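You operate a simulated robot arm through the tools that you are given. There is no shell and no other tool.

You are at the controls of a simulated robot arm. One attempt, no reset.

TASK
Put things in order on the island top. At the end: the dosing bottle (marked "No. 7") from the island top stands where the hand brush stood; the yellow marker lamp stands where the sample bag stood; the hand brush is on the grip tray; the sample bag from the island top stands where the dosing bottle stood; whatever was shut is shut again. Leave all else as you found it, and nothing knocked over.

Only the result counts: the job must be done as asked and must still hold three seconds after the hand-in. Knocking over, shifting, dropping, spilling or breaking anything else fails it.

THE ROBOT
A 7-joint arm with a two-finger parallel gripper, fixed in place. Base frame: the origin is at the foot of the arm, x ahead of it, y to its left, z up; the work surface is at about z = 0. Readings come in m, rad, newtons and seconds.
With the tool pointing down near the work surface it reaches from about 0.22 to 0.58 m from the base axis. Its first joint turns from -1.152 to 1.152 rad. Payload 2.5 kg.
The TCP is the grasp point between the finger pads, 0.023 m short of the fingertips. In the tool frame z runs along the fingers and y along their closing line. The gripper opens to 0.094 m. The fingers are 0.038 m wide and 0.01 m thick; the gripper's body (0.054 by 0.096 m) begins 0.039 m behind the TCP.
Orientation is that of the tool frame in the base frame, as a unit quaternion [x, y, z, w]. With the fingers straight down and closing along the base's y, the tool's x points along the base's -x, its y along +y and its z along -z.

THE INTERFACE
- The arm moves only by the tool nudge_tool. Its argument "series" is a list of rows, each an object (a shift or turn left out is 0, a gripper value left out holds the last) with "travel": the shift along the base's x, y, z in m, a list of three; "dr": the turn, a rotation vector about the base's x, y, z in rad, a list of three; "claw": the finger opening in m, from 0 to 0.094. In form: [{"travel": [dx, dy, dz], "dr": [wx, wy, wz], "claw": claw}, ...]. A call has 1 to 20 rows; each row shifts and turns the commanded pose from where the row before left it. A row lasts 0.2 s, in which the tool goes at most 0.05 m and 0.15 rad; a call with a longer step from one row to the next is refused whole, and so is a gripper value outside its range. Where a pose cannot be reached the arm comes as near as it can. A force on the tool above 40 N (or 10 N above the force at the start of the call, whichever is more), or a blocked arm, ends the call early, and 0.2 s more pass. Each finger travels about 0.108 m/s and halts on what it meets, pressing with about 25 N; the grip force reading is that of the motor and also rises with nothing between the fingers. The clock runs only during rows and for 0.2 s after the last one: add rows that do not move to give the fingers time. It gives the time, the measured TCP pose, the force on the tool (base axes), the opening and the grip force at its end, in the units of the frame above (readings bear some noise), with the torque about the TCP (base axes, N m) and any sound that the robot's microphone picked up.
- Cameras (640 x 400 px; columns grow to the right, rows downward): "scene" is fixed at [0.1191, -0.4102, 0.5309]; the picture's right is [0.82, -0.58, 0.00], its down [-0.39, -0.56, -0.73] and it looks along [0.42, 0.60, -0.68] (base axes); focal length 214 px, centre (320, 200). "wrist" rides on the gripper at [0.086, 0.016, -0.075] in the tool frame; the picture's right is [-0.18, 0.98, 0.00], its down [-0.58, -0.11, -0.81] and it looks along [-0.79, -0.15, 0.59] (tool axes); focal length 243 px, centre (320, 200). There is no depth. A picture from a camera that has moved, and an enlarged one, comes with that camera's place and axes in the base frame and with its lens.
- get_image(camera): a new picture of that camera. The clock stands still meanwhile.
- close_up(camera, box): a new picture of the part [left, top, right, bottom] of that camera's present view, enlarged. The clock stands still meanwhile.
- hand_in(): hands the job in; it is judged then, once.

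Places have to be worked out from the pictures, the camera data and where the tool is seen. Open the gripper and draw the arm clear of the work before you hand the job in, unless the task says otherwise.

The tools are called after "Call:" by a JSON object that holds its "method" and its "body". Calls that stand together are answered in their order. nudge_tool: Moves the arm, as the interface text tells. Its arguments: {"type":"object","properties":{"series":{"type":"array","items":{"type":"object","properties":{"travel":{"type":"array","items":{"type":"number"}},"dr":{"type":"array","items":{"type":"number"}},"claw":{"type":"number"}}}}},"required":["series"]} The other tools are called the same way: get_image (camera) takes a picture; close_up (camera, box) takes an enlarged picture of a part of a camera's view; hand_in () hands the job in.

At the start:

```text
clock: 0.0
eef_pos: [0.2703, -0.1495, 0.3299]
tcp_rot: [0.0, 1.0, 0.0, 0.0]
force: [0.3, -0.1, 0.2]
ft_torque: [0.03, 0.02, 0.0]
width: 0.0939
grasp_force: 0.0
```

scene: 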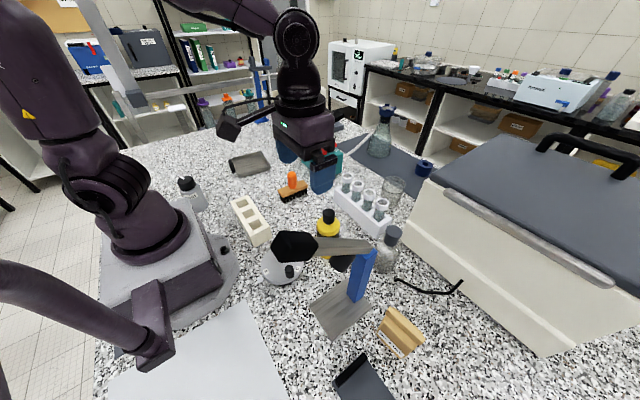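
wrist: 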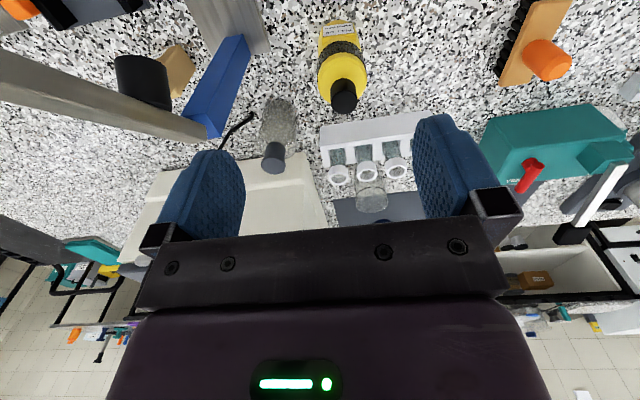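

I start by looking closely at the scene to identify every object before moving anything.

Call:
{"method": "close_up", "body": {"camera": "scene", "box": [160, 120, 320, 220]}}

Call:
{"method": "close_up", "body": {"camera": "scene", "box": [300, 120, 460, 220]}}

Call:
{"method": "close_up", "body": {"camera": "scene", "box": [220, 200, 380, 300]}}

Call:
{"method": "close_up", "body": {"camera": "scene", "box": [300, 200, 500, 400]}}

Call:
{"method": "get_image", "body": {"camera": "wrist"}}

```text
4.00 times, centred on (240, 170) of scene
camera zoom: at [0.1191, -0.4102, 0.5309], right [0.82, -0.58, 0.0], down [-0.39, -0.56, -0.73], along [0.42, 0.6, -0.68], focal length 858 px, centre (640, 320)
```

zoom: 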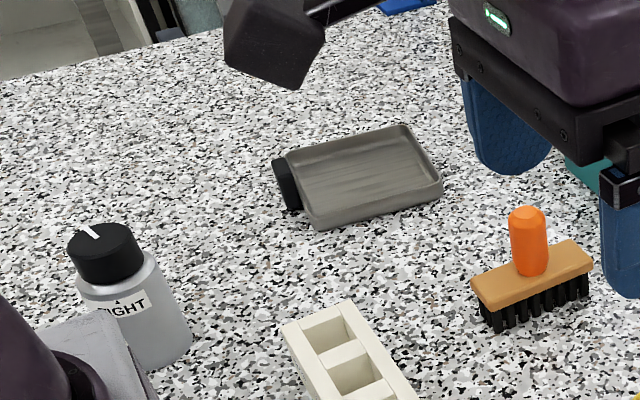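

```text
4.00 times, centred on (380, 170) of scene
camera zoom: at [0.1191, -0.4102, 0.5309], right [0.82, -0.58, 0.0], down [-0.39, -0.56, -0.73], along [0.42, 0.6, -0.68], focal length 858 px, centre (80, 320)
```

zoom: 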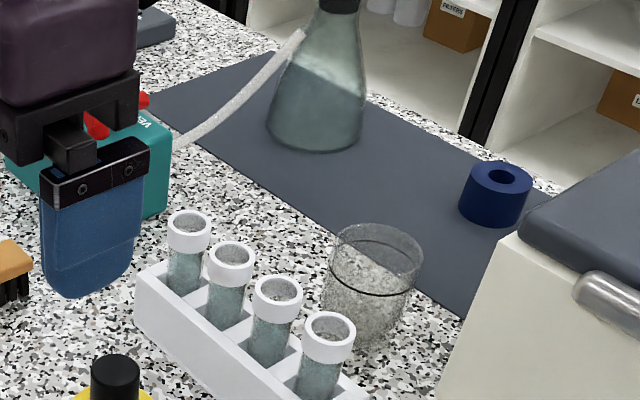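

```text
4.00 times, centred on (300, 250) of scene
camera zoom: at [0.1191, -0.4102, 0.5309], right [0.82, -0.58, 0.0], down [-0.39, -0.56, -0.73], along [0.42, 0.6, -0.68], focal length 858 px, centre (400, 0)
```

zoom: 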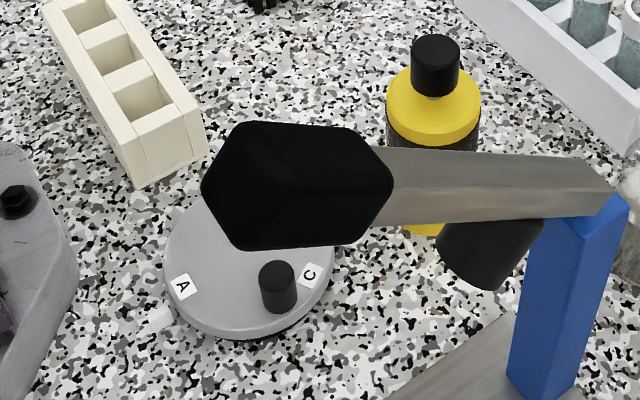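

```text
2.00 times, centred on (400, 300) of scene
camera zoom: at [0.1191, -0.4102, 0.5309], right [0.82, -0.58, 0.0], down [-0.39, -0.56, -0.73], along [0.42, 0.6, -0.68], focal length 429 px, centre (160, 0)
```

zoom: 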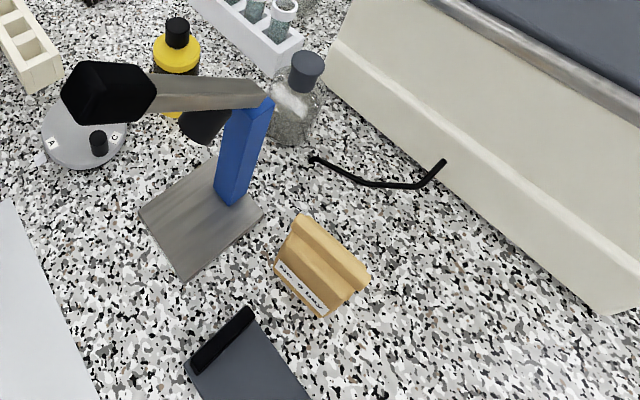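

```text
taken
camera wrist: at [0.1839, -0.1338, 0.4058], right [0.18, 0.98, 0.0], down [0.58, -0.11, 0.81], along [0.79, -0.15, -0.59], focal length 243 px, centre (320, 200)
```

wrist: 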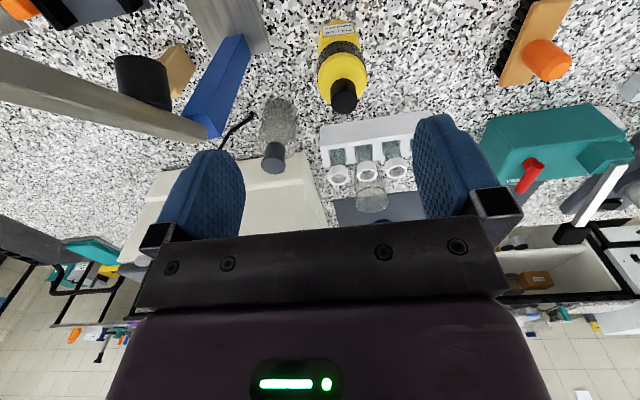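

The wrist view shows labels; I zoom in on them to find the "No. 7" bottle, sample bag and lamp.

Call:
{"method": "close_up", "body": {"camera": "wrist", "box": [280, 0, 400, 120]}}

Call:
{"method": "close_up", "body": {"camera": "wrist", "box": [0, 0, 160, 100]}}

Call:
{"method": "close_up", "body": {"camera": "wrist", "box": [160, 60, 320, 220]}}

Call:
{"method": "close_up", "body": {"camera": "wrist", "box": [460, 0, 640, 200]}}

Call:
{"method": "close_up", "body": {"camera": "scene", "box": [100, 280, 400, 400]}}

Call:
{"method": "close_up", "body": {"camera": "scene", "box": [390, 110, 640, 360]}}

```text
3.33 times, centred on (340, 60) of wrist
camera zoom: at [0.1839, -0.1338, 0.4058], right [0.18, 0.98, 0.0], down [0.58, -0.11, 0.81], along [0.79, -0.15, -0.59], focal length 809 px, centre (253, 667)
```

zoom: 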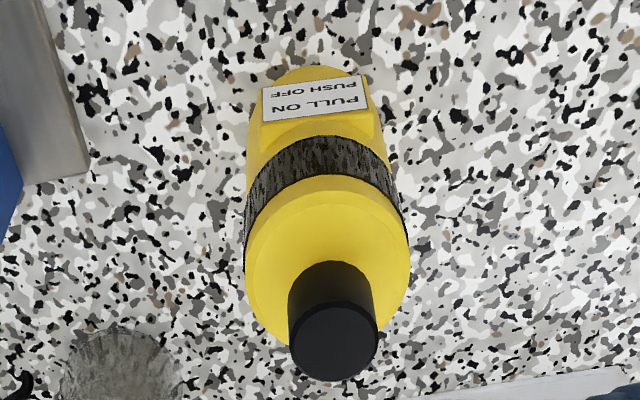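

```text
4.00 times, centred on (80, 50) of wrist
camera zoom: at [0.1839, -0.1338, 0.4058], right [0.18, 0.98, 0.0], down [0.58, -0.11, 0.81], along [0.79, -0.15, -0.59], focal length 970 px, centre (1280, 800)
```

zoom: 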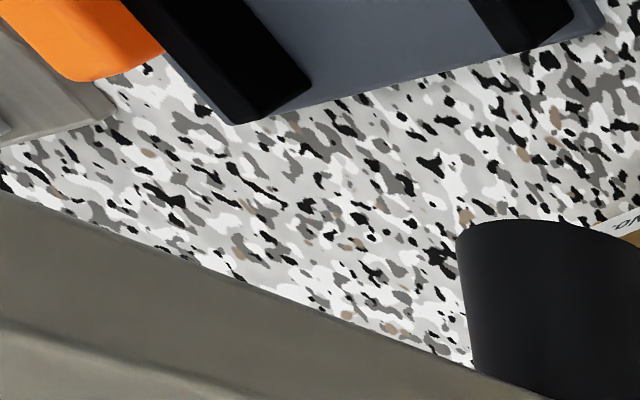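

```text
2.50 times, centred on (240, 140) of wrist
camera zoom: at [0.1839, -0.1338, 0.4058], right [0.18, 0.98, 0.0], down [0.58, -0.11, 0.81], along [0.79, -0.15, -0.59], focal length 606 px, centre (520, 350)
```

zoom: 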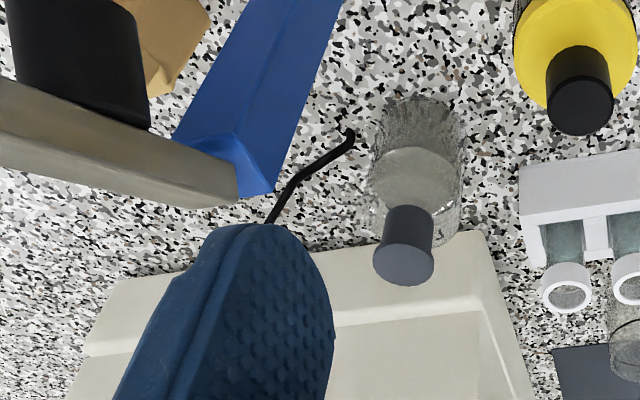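

```text
2.00 times, centred on (550, 100) of wrist
camera zoom: at [0.1839, -0.1338, 0.4058], right [0.18, 0.98, 0.0], down [0.58, -0.11, 0.81], along [0.79, -0.15, -0.59], focal length 485 px, centre (-140, 400)
```

zoom: 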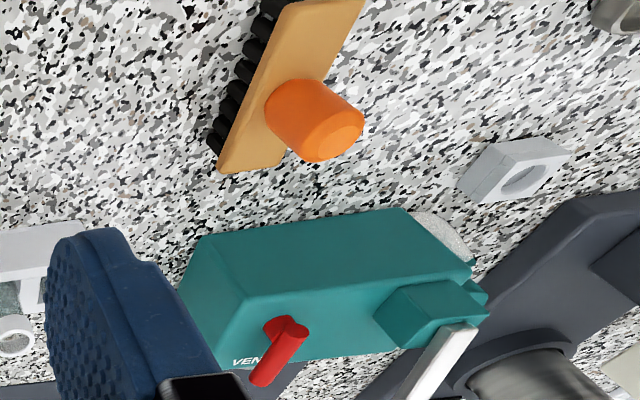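

```text
2.13 times, centred on (250, 340) of scene
camera zoom: at [0.1191, -0.4102, 0.5309], right [0.82, -0.58, 0.0], down [-0.39, -0.56, -0.73], along [0.42, 0.6, -0.68], focal length 458 px, centre (469, -99)
```

zoom: 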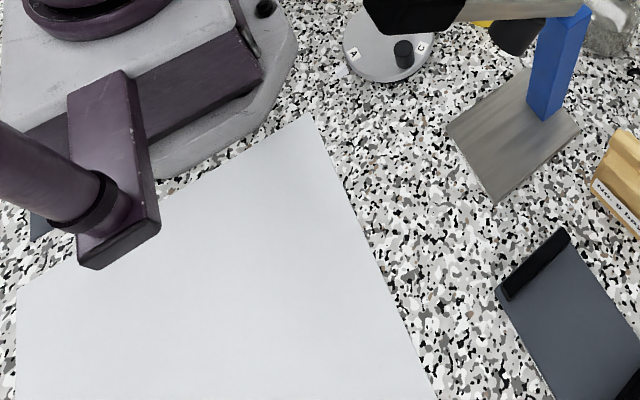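

```text
1.60 times, centred on (515, 235) of scene
camera zoom: at [0.1191, -0.4102, 0.5309], right [0.82, -0.58, 0.0], down [-0.39, -0.56, -0.73], along [0.42, 0.6, -0.68], focal length 343 px, centre (8, 144)
```

zoom: 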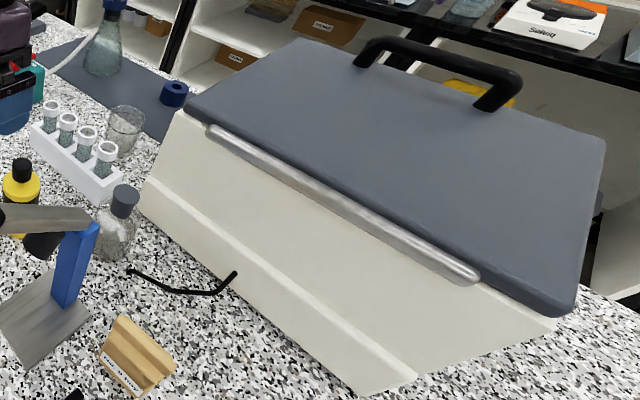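

The yellow item says "PULL ON / PUSH OFF", so it is the marker lamp (about x 0.337, y −0.136, knob top z≈0.165). I still need to find the No. 7 bottle and the sample bag, so I raise the arm and tilt the wrist camera to look down over the top.

Call:
{"method": "nudge_tool", "body": {"series": [{"travel": [0, 0.03, 0.03]}, {"travel": [0, 0.03, 0.03], "dr": [0, 0.12, 0]}, {"travel": [0, 0.03, 0.02], "dr": [0, 0.14, 0]}, {"travel": [0, 0.03, 0.02], "dr": [0, 0.14, 0]}, {"travel": [0, 0.03, 0], "dr": [0, 0.1, 0]}]}}

Call:
{"method": "get_image", "body": {"camera": "wrist"}}

Call:
{"method": "get_image", "body": {"camera": "scene"}}

```text
clock: 1.2
eef_pos: [0.2712, 0.0024, 0.4307]
tcp_rot: [-0.001, 0.969, -0.001, -0.247]
force: [0.0, -0.5, -0.4]
ft_torque: [-0.03, 0.01, 0.0]
width: 0.0942
grasp_force: 0.0
```

```text
taken
camera wrist: at [0.2306, 0.0169, 0.5387], right [0.16, 0.98, -0.09], down [0.9, -0.11, 0.43], along [0.41, -0.15, -0.9], focal length 243 px, centre (320, 200)
```

wrist: 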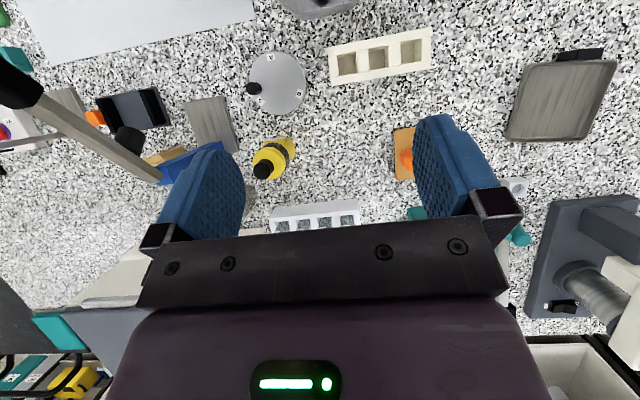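

```text
taken
```

scene: 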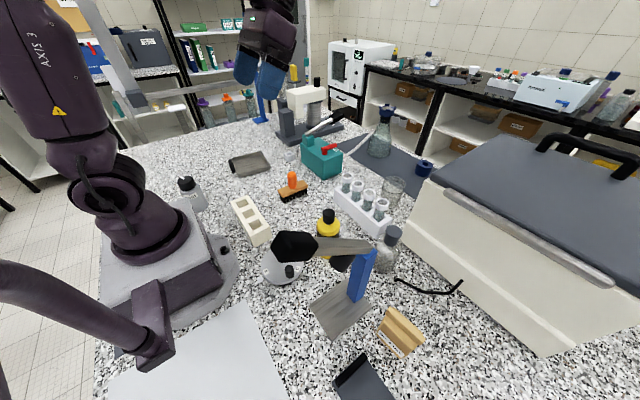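

Good overhead view. I zoom into details to find the sample bag and any "No. 7" marks.

Call:
{"method": "close_up", "body": {"camera": "wrist", "box": [0, 0, 200, 200]}}

Call:
{"method": "close_up", "body": {"camera": "wrist", "box": [460, 30, 640, 330]}}

Call:
{"method": "close_up", "body": {"camera": "scene", "box": [250, 80, 450, 205]}}

Call:
{"method": "close_up", "body": {"camera": "wrist", "box": [200, 40, 440, 240]}}

Call:
{"method": "close_up", "body": {"camera": "scene", "box": [360, 210, 440, 260]}}

Call:
{"method": "close_up", "body": {"camera": "scene", "box": [160, 160, 240, 210]}}

```text
2.00 times, centred on (100, 100) of wrist
camera zoom: at [0.2306, 0.0169, 0.5387], right [0.16, 0.98, -0.09], down [0.9, -0.11, 0.43], along [0.41, -0.15, -0.9], focal length 485 px, centre (760, 400)
```

zoom: 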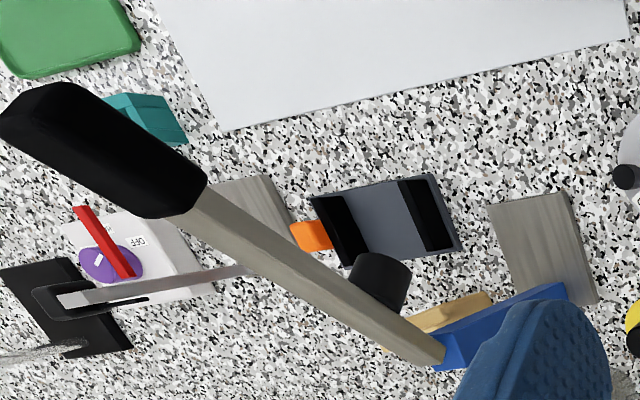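

```text
1.33 times, centred on (550, 180) of wrist
camera zoom: at [0.2306, 0.0169, 0.5387], right [0.16, 0.98, -0.09], down [0.9, -0.11, 0.43], along [0.41, -0.15, -0.9], focal length 324 px, centre (13, 227)
```

zoom: 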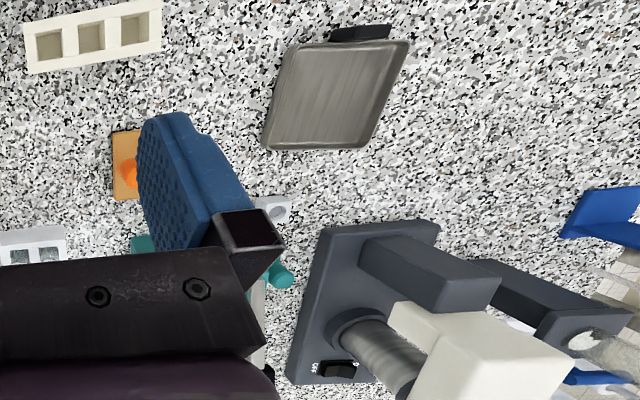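

```text
3.20 times, centred on (350, 142) of scene
camera zoom: at [0.1191, -0.4102, 0.5309], right [0.82, -0.58, 0.0], down [-0.39, -0.56, -0.73], along [0.42, 0.6, -0.68], focal length 686 px, centre (224, 384)
```

zoom: 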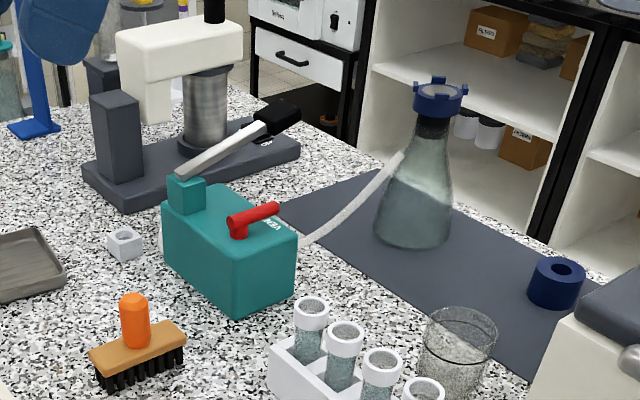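

```text
2.00 times, centred on (320, 140) of wrist
camera zoom: at [0.2306, 0.0169, 0.5387], right [0.16, 0.98, -0.09], down [0.9, -0.11, 0.43], along [0.41, -0.15, -0.9], focal length 485 px, centre (320, 320)
```

zoom: 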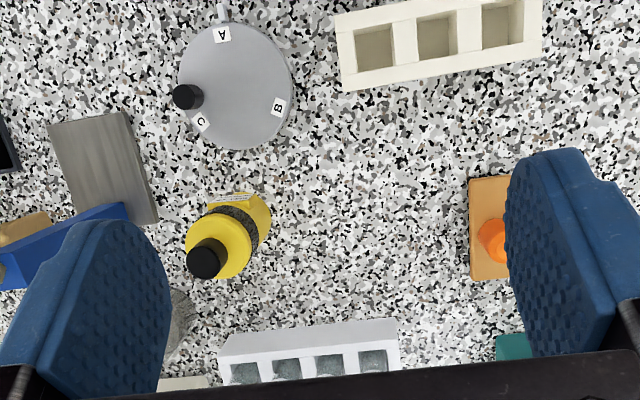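

```text
8.00 times, centred on (400, 235) of scene
camera zoom: at [0.1191, -0.4102, 0.5309], right [0.82, -0.58, 0.0], down [-0.39, -0.56, -0.73], along [0.42, 0.6, -0.68], focal length 1716 px, centre (-320, -80)
```

zoom: 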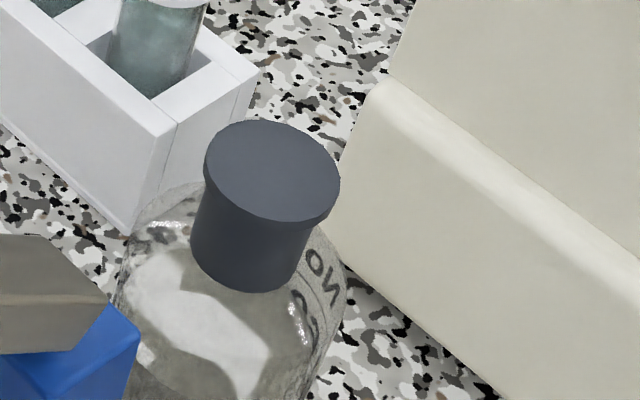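

```text
8.00 times, centred on (200, 185) of scene
camera zoom: at [0.1191, -0.4102, 0.5309], right [0.82, -0.58, 0.0], down [-0.39, -0.56, -0.73], along [0.42, 0.6, -0.68], focal length 1716 px, centre (1280, 320)
```

zoom: 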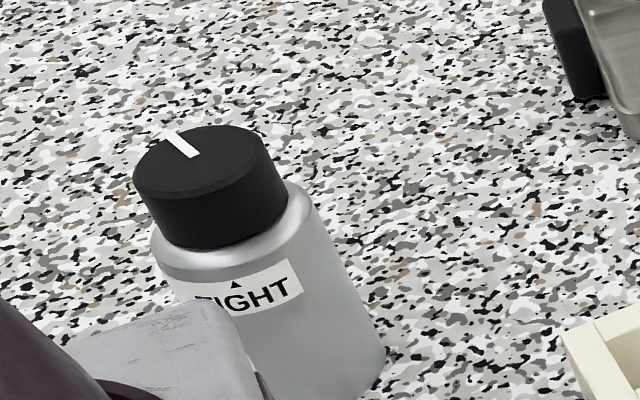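

The clear stoppered bottle carries a mirrored "No. …" mark seen through the glass. I still have not found the sample bag, so I turn the camera to look to the right side of the bench.

Call:
{"method": "nudge_tool", "body": {"series": [{"travel": [0, -0.03, 0], "dr": [0, 0, -0.14]}, {"travel": [0, -0.03, 0], "dr": [0, 0, -0.14]}, {"travel": [0, -0.03, 0], "dr": [0, 0, -0.14]}, {"travel": [0, -0.03, 0], "dr": [0, 0, -0.14]}, {"travel": [0, -0.03, 0], "dr": [0, 0, -0.14]}, {"travel": [0, -0.03, 0], "dr": [0, 0, -0.14]}, {"travel": [0, -0.03, 0], "dr": [0, 0, -0.14]}, {"travel": [0, -0.01, 0], "dr": [0, 0, -0.14]}]}}

Call:
{"method": "get_image", "body": {"camera": "wrist"}}

Call:
{"method": "get_image", "body": {"camera": "scene"}}

```text
clock: 3.0
eef_pos: [0.271, -0.2194, 0.4305]
tcp_rot: [0.516, 0.82, 0.132, -0.21]
force: [-0.5, -0.2, 0.2]
ft_torque: [-0.03, -0.01, 0.03]
width: 0.094
grasp_force: 0.0
```

```text
taken
camera wrist: at [0.2673, -0.1768, 0.538], right [0.96, 0.28, -0.09], down [0.29, -0.86, 0.43], along [0.04, -0.44, -0.9], focal length 243 px, centre (320, 200)
```

wrist: 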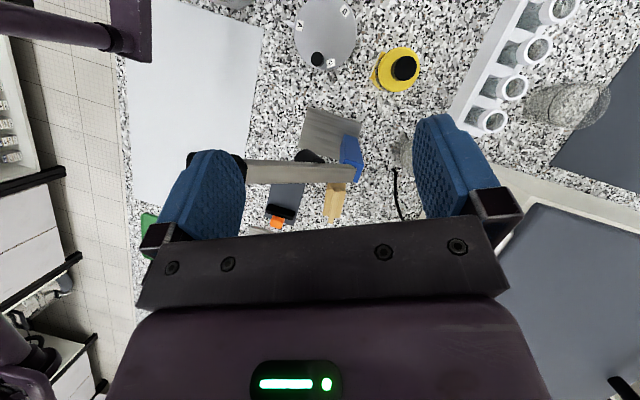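

```text
taken
```

scene: 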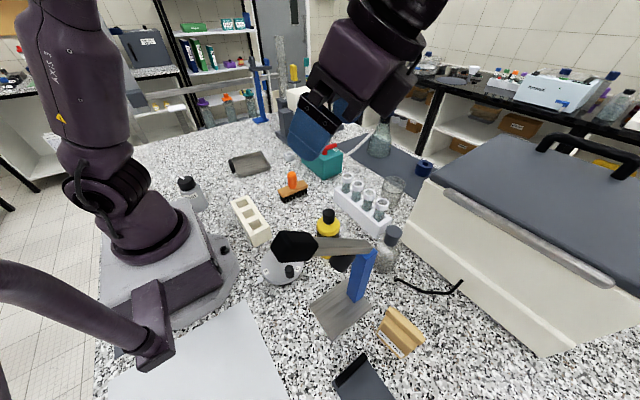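

I untilt the camera so it looks farther to the right side of the bench.

Call:
{"method": "nudge_tool", "body": {"series": [{"travel": [0, 0.03, 0.01], "dr": [-0.1125, -0.0545, 0]}, {"travel": [0, 0.03, 0.01], "dr": [-0.1125, -0.0545, 0]}, {"travel": [0, 0.03, 0.01], "dr": [-0.1125, -0.0545, 0]}, {"travel": [0, 0.03, 0.01], "dr": [-0.1125, -0.0545, 0]}]}}

Call:
{"method": "get_image", "body": {"camera": "wrist"}}

```text
clock: 4.0
eef_pos: [0.2707, -0.1003, 0.4699]
tcp_rot: [0.531, 0.848, 0.0, 0.0]
force: [-0.8, -0.1, 0.9]
ft_torque: [-0.01, 0.01, 0.0]
width: 0.0938
grasp_force: 0.1
```

```text
taken
camera wrist: at [0.2476, -0.0151, 0.5452], right [0.96, 0.26, 0.0], down [0.15, -0.57, 0.81], along [0.21, -0.78, -0.59], focal length 243 px, centre (320, 200)
```

wrist: 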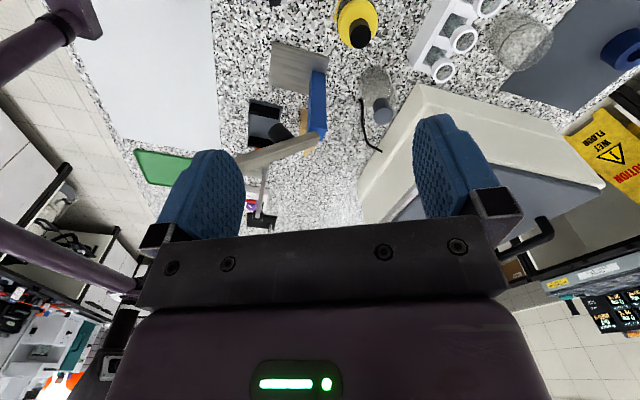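

I zoom into this view around the right-hand part of the bench.

Call:
{"method": "close_up", "body": {"camera": "wrist", "box": [220, 60, 420, 240]}}

Call:
{"method": "close_up", "body": {"camera": "wrist", "box": [340, 60, 420, 140]}}

Call:
{"method": "close_up", "body": {"camera": "wrist", "box": [120, 120, 240, 220]}}

Call:
{"method": "close_up", "body": {"camera": "scene", "box": [360, 290, 440, 370]}}

```text
2.22 times, centred on (320, 150) of wrist
camera zoom: at [0.2476, -0.0151, 0.5452], right [0.96, 0.26, 0.0], down [0.15, -0.57, 0.81], along [0.21, -0.78, -0.59], focal length 539 px, centre (320, 311)
```

zoom: 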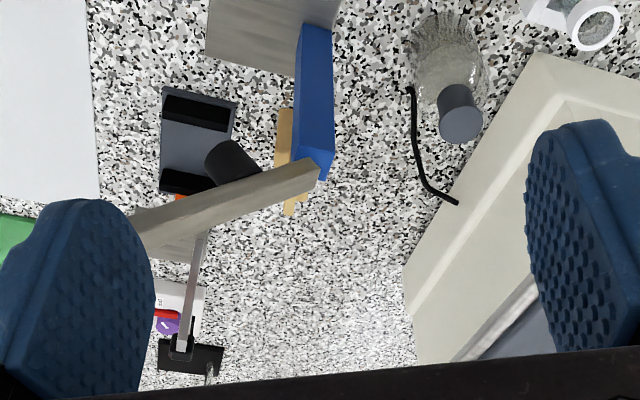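

```text
5.00 times, centred on (380, 100) of wrist
camera zoom: at [0.2476, -0.0151, 0.5452], right [0.96, 0.26, 0.0], down [0.15, -0.57, 0.81], along [0.21, -0.78, -0.59], focal length 1213 px, centre (20, 700)
```

zoom: 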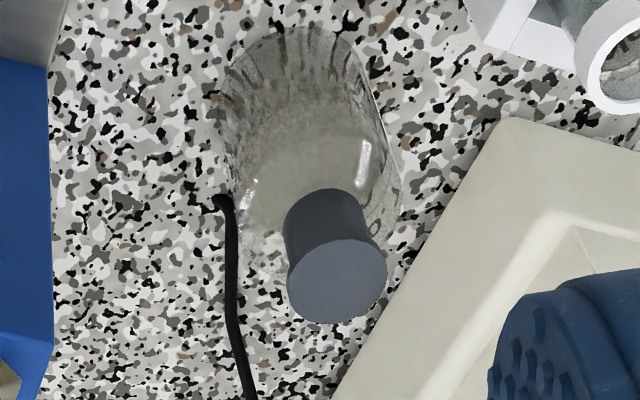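

```text
4.00 times, centred on (180, 170) of wrist
camera zoom: at [0.2476, -0.0151, 0.5452], right [0.96, 0.26, 0.0], down [0.15, -0.57, 0.81], along [0.21, -0.78, -0.59], focal length 970 px, centre (880, 320)
```

zoom: 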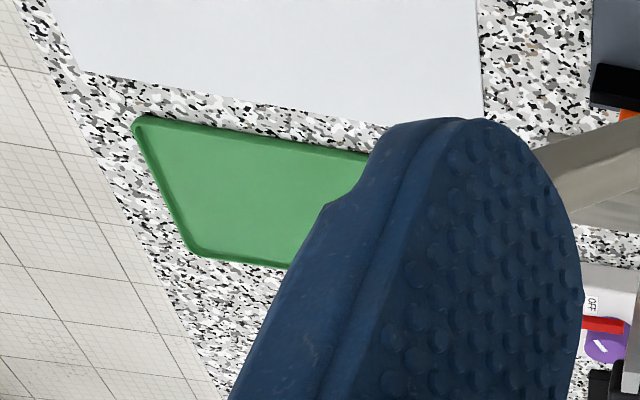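

```text
5.00 times, centred on (400, 330) of scene
camera zoom: at [0.1191, -0.4103, 0.5309], right [0.82, -0.58, 0.0], down [-0.39, -0.56, -0.73], along [0.42, 0.6, -0.68], focal length 1072 px, centre (-80, -450)
```

zoom: 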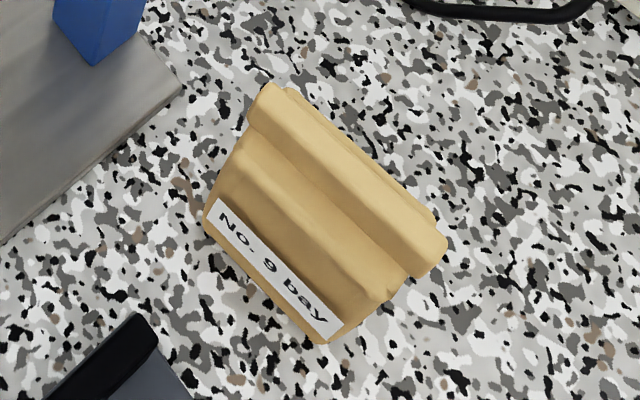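

The tan object with a rolled top is labelled "No. 9 bay" – it looks like a folded paper bag. I now need a better look at the flat items on the right (dark plate with black bars, grey/orange piece), to decide what the grip tray is.

Call:
{"method": "close_up", "body": {"camera": "wrist", "box": [230, 80, 330, 145]}}

Call:
{"method": "close_up", "body": {"camera": "scene", "box": [320, 330, 440, 400]}}

Call:
{"method": "close_up", "body": {"camera": "scene", "box": [210, 140, 290, 190]}}

Call:
{"method": "close_up", "body": {"camera": "wrist", "box": [230, 170, 330, 235]}}

```text
6.15 times, centred on (280, 112) of wrist
camera zoom: at [0.2476, -0.0151, 0.5452], right [0.96, 0.26, 0.0], down [0.15, -0.57, 0.81], along [0.21, -0.78, -0.59], focal length 1493 px, centre (566, 738)
```

zoom: 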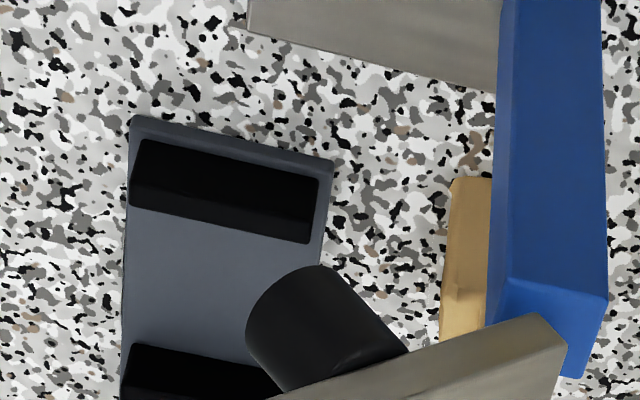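

```text
5.33 times, centred on (380, 365) of scene
camera zoom: at [0.1191, -0.4103, 0.5309], right [0.82, -0.58, 0.0], down [-0.39, -0.56, -0.73], along [0.42, 0.6, -0.68], focal length 1144 px, centre (0, -680)
```

zoom: 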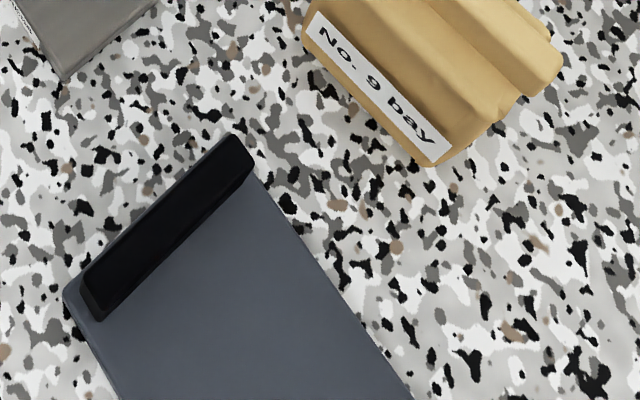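

```text
8.00 times, centred on (250, 165) of scene
camera zoom: at [0.1191, -0.4103, 0.5309], right [0.82, -0.58, 0.0], down [-0.39, -0.56, -0.73], along [0.42, 0.6, -0.68], focal length 1716 px, centre (880, 480)
```

zoom: 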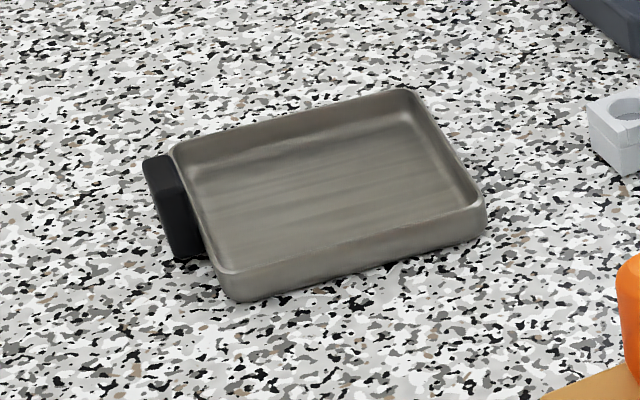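

```text
6.15 times, centred on (280, 202) of wrist
camera zoom: at [0.2476, -0.0151, 0.5452], right [0.96, 0.26, 0.0], down [0.15, -0.57, 0.81], along [0.21, -0.78, -0.59], focal length 1493 px, centre (566, 185)
```

zoom: 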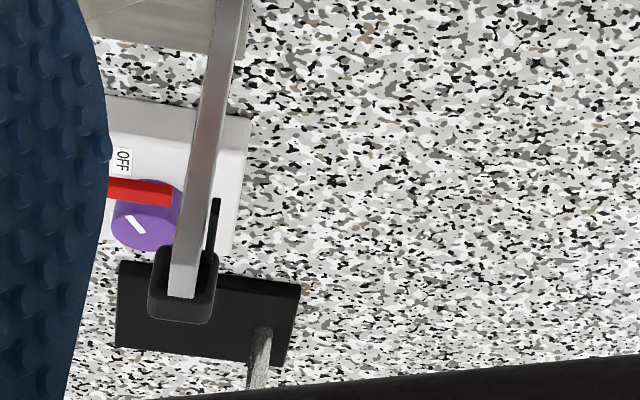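

The walled grey tray with a black grip (about x 0.32, y 0.40) is the leading candidate for the grip tray, but I want to see the dark plate properly too. I move over to look down at the right side, keeping high above the raised lever handle (about (0.17, −0.29, 0.335)).

Call:
{"method": "nudge_tool", "body": {"series": [{"travel": [-0.01, 0.03, 0], "dr": [0.1, 0.045, -0.1]}, {"travel": [-0.01, 0.03, 0], "dr": [0.1, 0.045, -0.1]}, {"travel": [-0.01, 0.03, 0], "dr": [0, 0, -0.14]}, {"travel": [-0.01, 0.01, 0], "dr": [0, 0, -0.14]}]}}

Call:
{"method": "get_image", "body": {"camera": "wrist"}}

```text
clock: 5.0
eef_pos: [0.2309, 0.0001, 0.47]
tcp_rot: [0.713, 0.692, 0.072, -0.082]
force: [0.5, -0.4, -0.1]
ft_torque: [-0.01, -0.02, 0.05]
width: 0.0939
grasp_force: 0.1
```

```text
taken
camera wrist: at [0.2505, 0.0681, 0.5624], right [0.98, -0.21, -0.06], down [-0.12, -0.74, 0.66], along [-0.18, -0.64, -0.75], focal length 243 px, centre (320, 200)
```

wrist: 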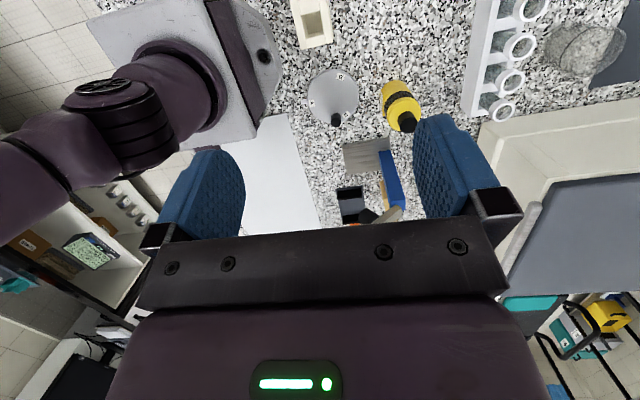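

The gripper body hides the region; I bring the camera closer to it, staying at z≈0.47 above everything.

Call:
{"method": "nudge_tool", "body": {"series": [{"travel": [0.01, -0.042, 0]}, {"travel": [0.01, -0.042, 0]}, {"travel": [0.01, -0.042, 0]}, {"travel": [0.01, -0.042, 0]}, {"travel": [0.01, -0.042, 0]}, {"travel": [0.0, -0.03, 0]}]}}

Call:
{"method": "get_image", "body": {"camera": "wrist"}}

Call:
{"method": "get_image", "body": {"camera": "scene"}}

```text
clock: 6.4
eef_pos: [0.2811, -0.2388, 0.469]
tcp_rot: [0.712, 0.693, 0.072, -0.082]
force: [0.0, 0.9, -0.1]
ft_torque: [0.02, 0.0, -0.04]
width: 0.0941
grasp_force: 0.0
```

```text
taken
camera wrist: at [0.3003, -0.1718, 0.5612], right [0.98, -0.21, -0.06], down [-0.12, -0.74, 0.66], along [-0.18, -0.64, -0.75], focal length 243 px, centre (320, 200)
```

wrist: 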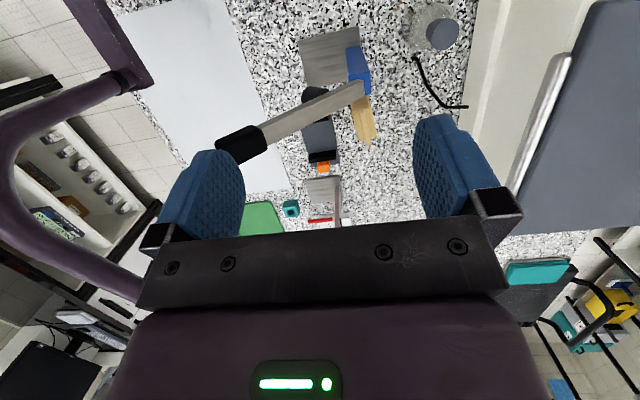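

```text
taken
```

scene: 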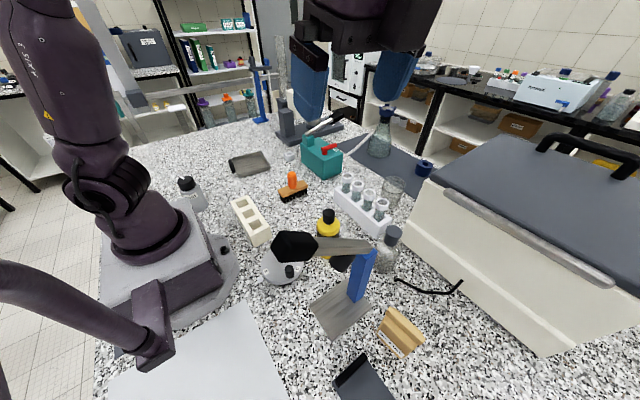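

Call:
{"method": "close_up", "body": {"camera": "wrist", "box": [250, 80, 410, 240]}}

Call:
{"method": "close_up", "body": {"camera": "wrist", "box": [380, 0, 480, 120]}}

```text
2.50 times, centred on (330, 160) of wrist
camera zoom: at [0.3003, -0.1718, 0.5612], right [0.98, -0.21, -0.06], down [-0.12, -0.74, 0.66], along [-0.18, -0.64, -0.75], focal length 606 px, centre (295, 300)
```

zoom: 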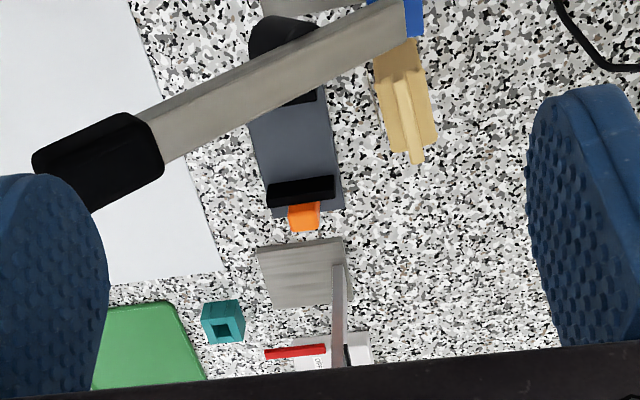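

```text
3.33 times, centred on (430, 60) of wrist
camera zoom: at [0.3003, -0.1718, 0.5612], right [0.98, -0.21, -0.06], down [-0.12, -0.74, 0.66], along [-0.18, -0.64, -0.75], focal length 809 px, centre (-47, 667)
```

zoom: 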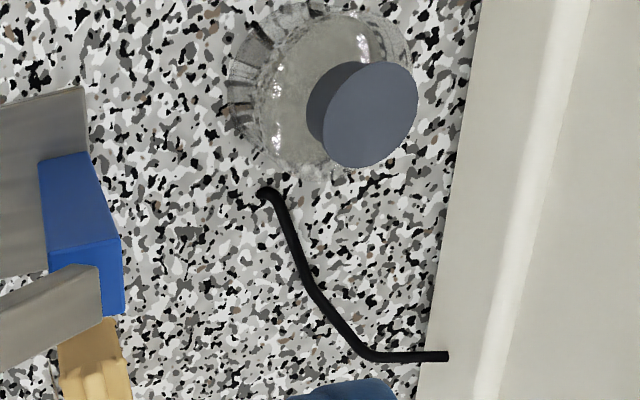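

The dark plate is some device with an orange tab, not a tray, so the walled grey tray with the black grip is the grip tray. Now I zoom hard on the bottle's mark.

Call:
{"method": "close_up", "body": {"camera": "scene", "box": [370, 235, 410, 275]}}

Call:
{"method": "close_up", "body": {"camera": "wrist", "box": [400, 0, 460, 60]}}

Call:
{"method": "close_up", "body": {"camera": "scene", "box": [270, 165, 320, 205]}}

Call:
{"method": "close_up", "body": {"camera": "scene", "box": [300, 195, 360, 275]}}

```text
10.00 times, centred on (390, 255) of scene
camera zoom: at [0.1191, -0.4102, 0.5309], right [0.82, -0.58, 0.0], down [-0.39, -0.56, -0.73], along [0.42, 0.6, -0.68], focal length 2145 px, centre (-380, -350)
```

zoom: 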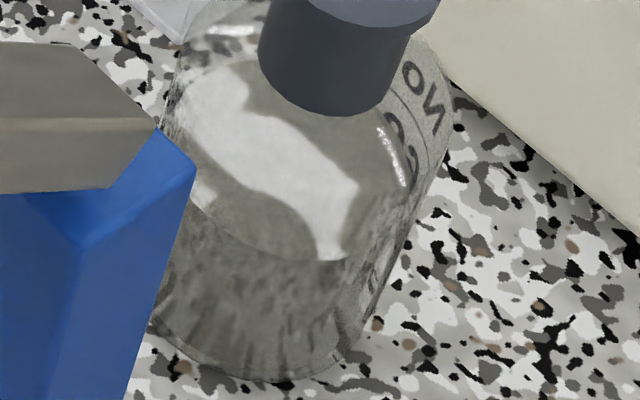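

```text
6.67 times, centred on (430, 30) of wrist
camera zoom: at [0.3003, -0.1718, 0.5612], right [0.98, -0.21, -0.06], down [-0.12, -0.74, 0.66], along [-0.18, -0.64, -0.75], focal length 1618 px, centre (-413, 1333)
```

zoom: 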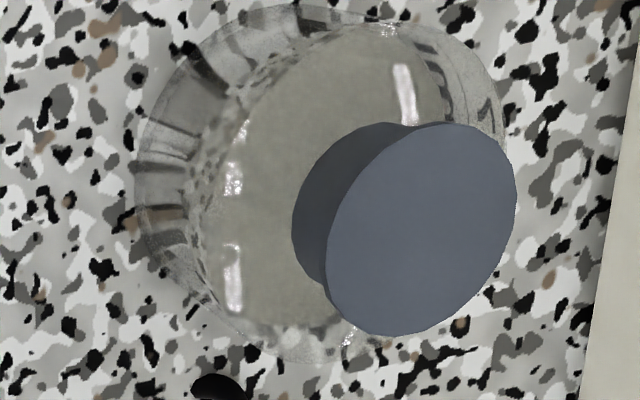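

```text
10.00 times, centred on (295, 185) of scene
camera zoom: at [0.1191, -0.4102, 0.5309], right [0.82, -0.58, 0.0], down [-0.39, -0.56, -0.73], along [0.42, 0.6, -0.68], focal length 2145 px, centre (570, 350)
```

zoom: 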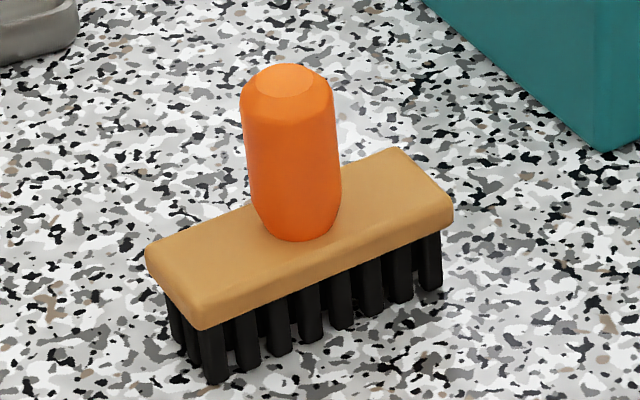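

```text
5.00 times, centred on (330, 235) of scene
camera zoom: at [0.1191, -0.4102, 0.5309], right [0.82, -0.58, 0.0], down [-0.39, -0.56, -0.73], along [0.42, 0.6, -0.68], focal length 1072 px, centre (270, 25)
```

zoom: 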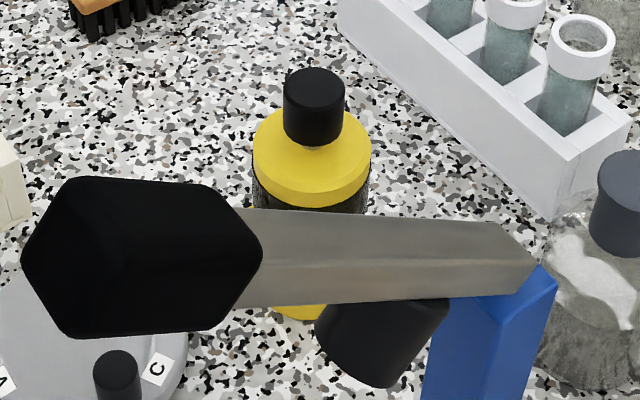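

The mark on the stoppered bottle faces +x (toward the chest), so I swing the camera around to the far side, staying high (z≈0.45), to read it.

Call:
{"method": "nudge_tool", "body": {"series": [{"travel": [0.025, 0.01, 0], "dr": [0, 0, -0.14]}, {"travel": [0.025, 0.01, 0], "dr": [0, 0, -0.14]}, {"travel": [0.025, 0.01, 0], "dr": [0, 0, -0.14]}, {"travel": [0.025, 0.01, 0], "dr": [0, 0, -0.14]}, {"travel": [0.025, 0.0, 0], "dr": [0, 0, -0.14]}, {"travel": [0.025, 0.0, 0], "dr": [0, 0, -0.14]}, {"travel": [0.02, 0.0, 0], "dr": [0, 0, -0.14]}, {"travel": [0.02, 0.0, 0], "dr": [0, 0, -0.14]}]}}

Call:
{"method": "get_image", "body": {"camera": "wrist"}}

Call:
{"method": "get_image", "body": {"camera": "scene"}}

```text
clock: 8.2
eef_pos: [0.4708, -0.1987, 0.47]
tcp_rot: [0.972, 0.207, 0.105, -0.031]
force: [-0.8, -0.4, -0.3]
ft_torque: [-0.04, 0.01, 0.0]
width: 0.094
grasp_force: 0.1
```

```text
taken
camera wrist: at [0.5403, -0.1881, 0.5628], right [0.24, -0.97, -0.06], down [-0.72, -0.21, 0.66], along [-0.65, -0.12, -0.75], focal length 243 px, centre (320, 200)
```

wrist: 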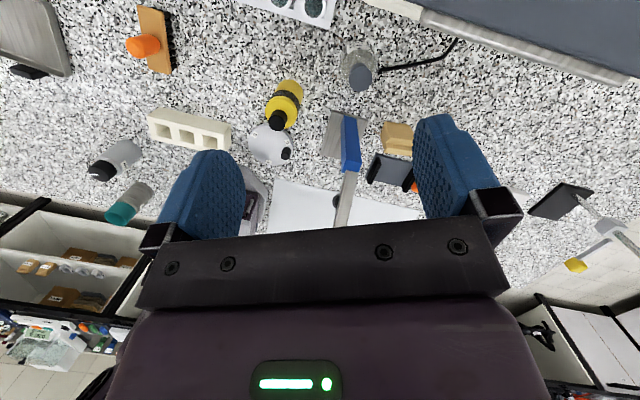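

```text
taken
```

scene: 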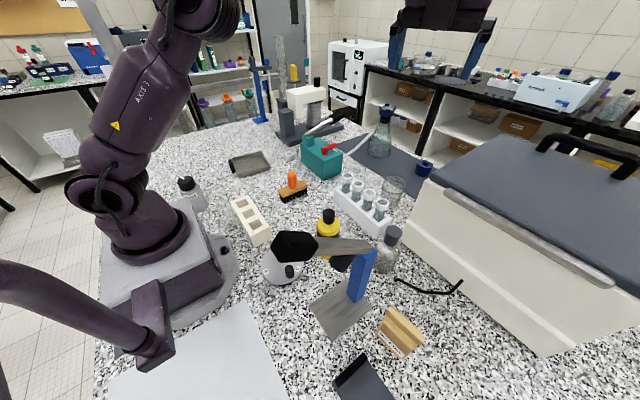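

This view from the far side shows another bottle (teal cap) behind the TIGHT bottle. I zoom in on all labels.

Call:
{"method": "close_up", "body": {"camera": "wrist", "box": [330, 30, 400, 100]}}

Call:
{"method": "close_up", "body": {"camera": "wrist", "box": [70, 120, 190, 240]}}

Call:
{"method": "close_up", "body": {"camera": "wrist", "box": [360, 110, 440, 200]}}

Call:
{"method": "close_up", "body": {"camera": "wrist", "box": [240, 60, 380, 200]}}

Call:
{"method": "close_up", "body": {"camera": "wrist", "box": [0, 0, 200, 125]}}

Call:
{"method": "close_up", "body": {"camera": "wrist", "box": [480, 150, 640, 300]}}

```text
5.71 times, centred on (365, 65) of wrist
camera zoom: at [0.5403, -0.1881, 0.5628], right [0.24, -0.97, -0.06], down [-0.72, -0.21, 0.66], along [-0.65, -0.12, -0.75], focal length 1386 px, centre (63, 971)
```

zoom: 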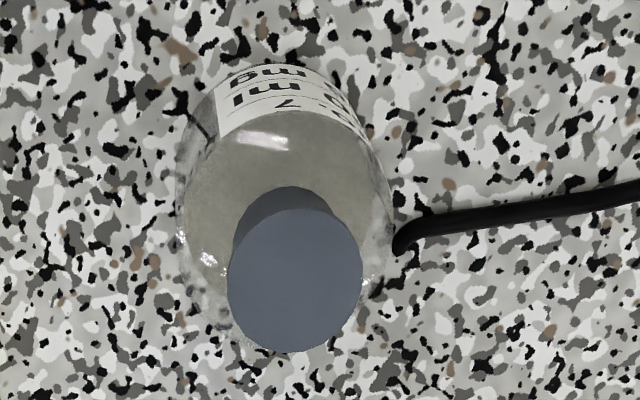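

```text
3.33 times, centred on (130, 180) of wrist
camera zoom: at [0.5403, -0.1881, 0.5628], right [0.24, -0.97, -0.06], down [-0.72, -0.21, 0.66], along [-0.65, -0.12, -0.75], focal length 809 px, centre (953, 267)
```

zoom: 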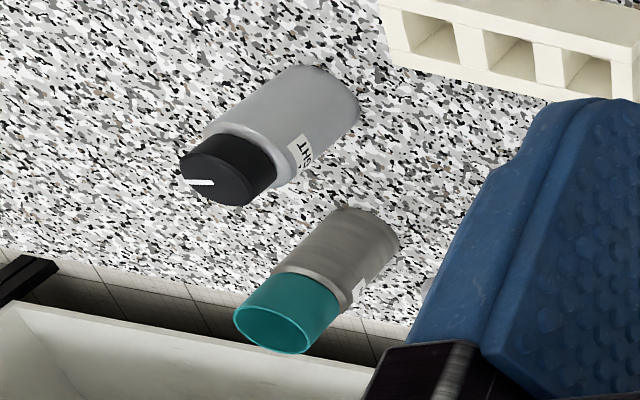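

```text
4.44 times, centred on (400, 155) of wrist
camera zoom: at [0.5403, -0.1881, 0.5628], right [0.24, -0.97, -0.06], down [-0.72, -0.21, 0.66], along [-0.65, -0.12, -0.75], focal length 1078 px, centre (-36, 400)
```

zoom: 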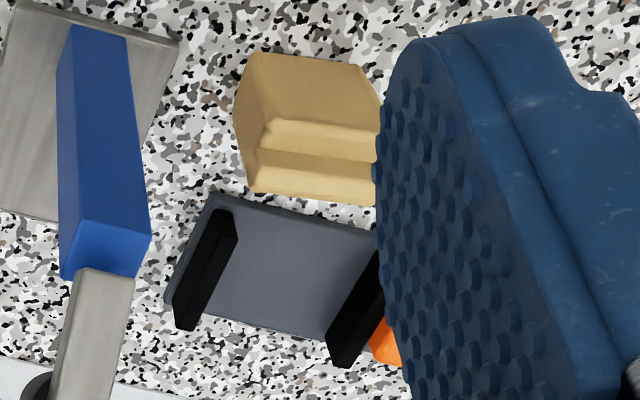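

```text
2.86 times, centred on (310, 130) of wrist
camera zoom: at [0.5403, -0.1881, 0.5628], right [0.24, -0.97, -0.06], down [-0.72, -0.21, 0.66], along [-0.65, -0.12, -0.75], focal length 693 px, centre (349, 400)
```

zoom: 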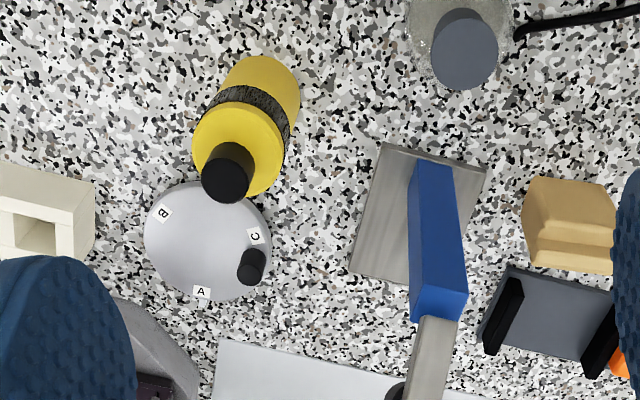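

```text
3.20 times, centred on (100, 62) of wrist
camera zoom: at [0.5403, -0.1881, 0.5628], right [0.24, -0.97, -0.06], down [-0.72, -0.21, 0.66], along [-0.65, -0.12, -0.75], focal length 776 px, centre (1024, 640)
```

zoom: 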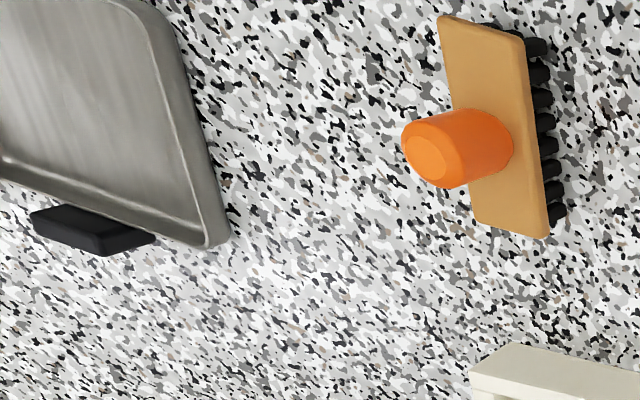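

```text
2.67 times, centred on (560, 225) of wrist
camera zoom: at [0.5403, -0.1881, 0.5628], right [0.24, -0.97, -0.06], down [-0.72, -0.21, 0.66], along [-0.65, -0.12, -0.75], focal length 647 px, centre (-320, 133)
```

zoom: 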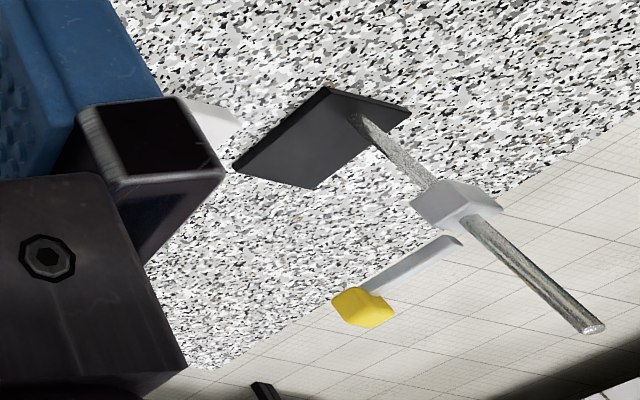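

The label reads "No. 7 … ml mg", so the stoppered glass bottle (≈(0.437, −0.254), top z≈0.143) is the dosing bottle. Plan: brush→tray, bottle→brush spot, bag→bottle spot, lamp→bag spot. First I level the tool and move above the brush (handle ≈(0.379, 0.13), top z≈0.10).

Call:
{"method": "nudge_tool", "body": {"series": [{"travel": [-0.01, 0.042, 0], "dr": [-0.045, 0.1, 0]}, {"travel": [-0.01, 0.042, 0], "dr": [-0.045, 0.1, 0]}, {"travel": [-0.012, 0.042, -0.01]}, {"travel": [-0.012, 0.042, -0.01]}, {"travel": [-0.012, 0.042, -0.02]}, {"travel": [-0.012, 0.042, -0.02]}, {"travel": [-0.012, 0.042, -0.02]}, {"travel": [-0.012, 0.034, -0.03]}, {"travel": [0, 0, -0.04]}, {"travel": [0, 0, -0.04]}, {"travel": [0, 0, -0.04]}]}}

Call:
{"method": "get_image", "body": {"camera": "wrist"}}

Call:
{"method": "get_image", "body": {"camera": "scene"}}

```text
clock: 10.6
eef_pos: [0.3783, 0.1284, 0.2394]
tcp_rot: [0.978, 0.208, -0.003, -0.008]
force: [-0.9, 0.3, 0.3]
ft_torque: [-0.02, 0.01, -0.02]
width: 0.094
grasp_force: 0.0
```

```text
taken
camera wrist: at [0.4645, 0.1471, 0.3139], right [0.23, -0.97, -0.01], down [-0.57, -0.15, 0.81], along [-0.79, -0.18, -0.59], focal length 243 px, centre (320, 200)
```

wrist: 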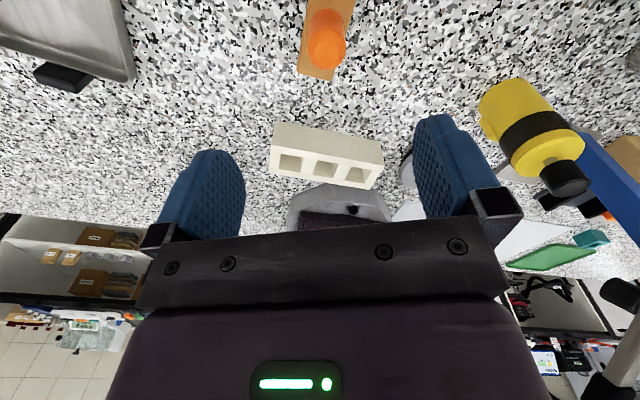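

```text
taken
```

scene: 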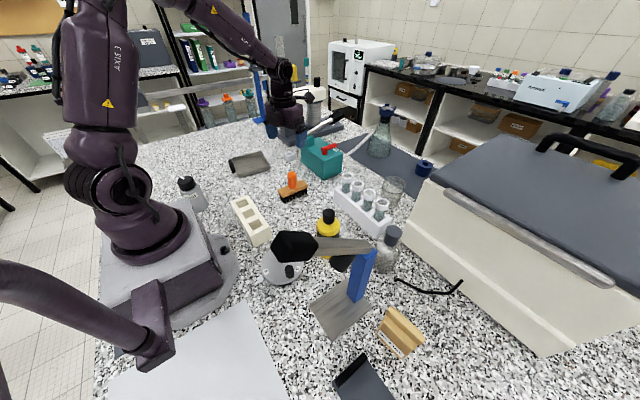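

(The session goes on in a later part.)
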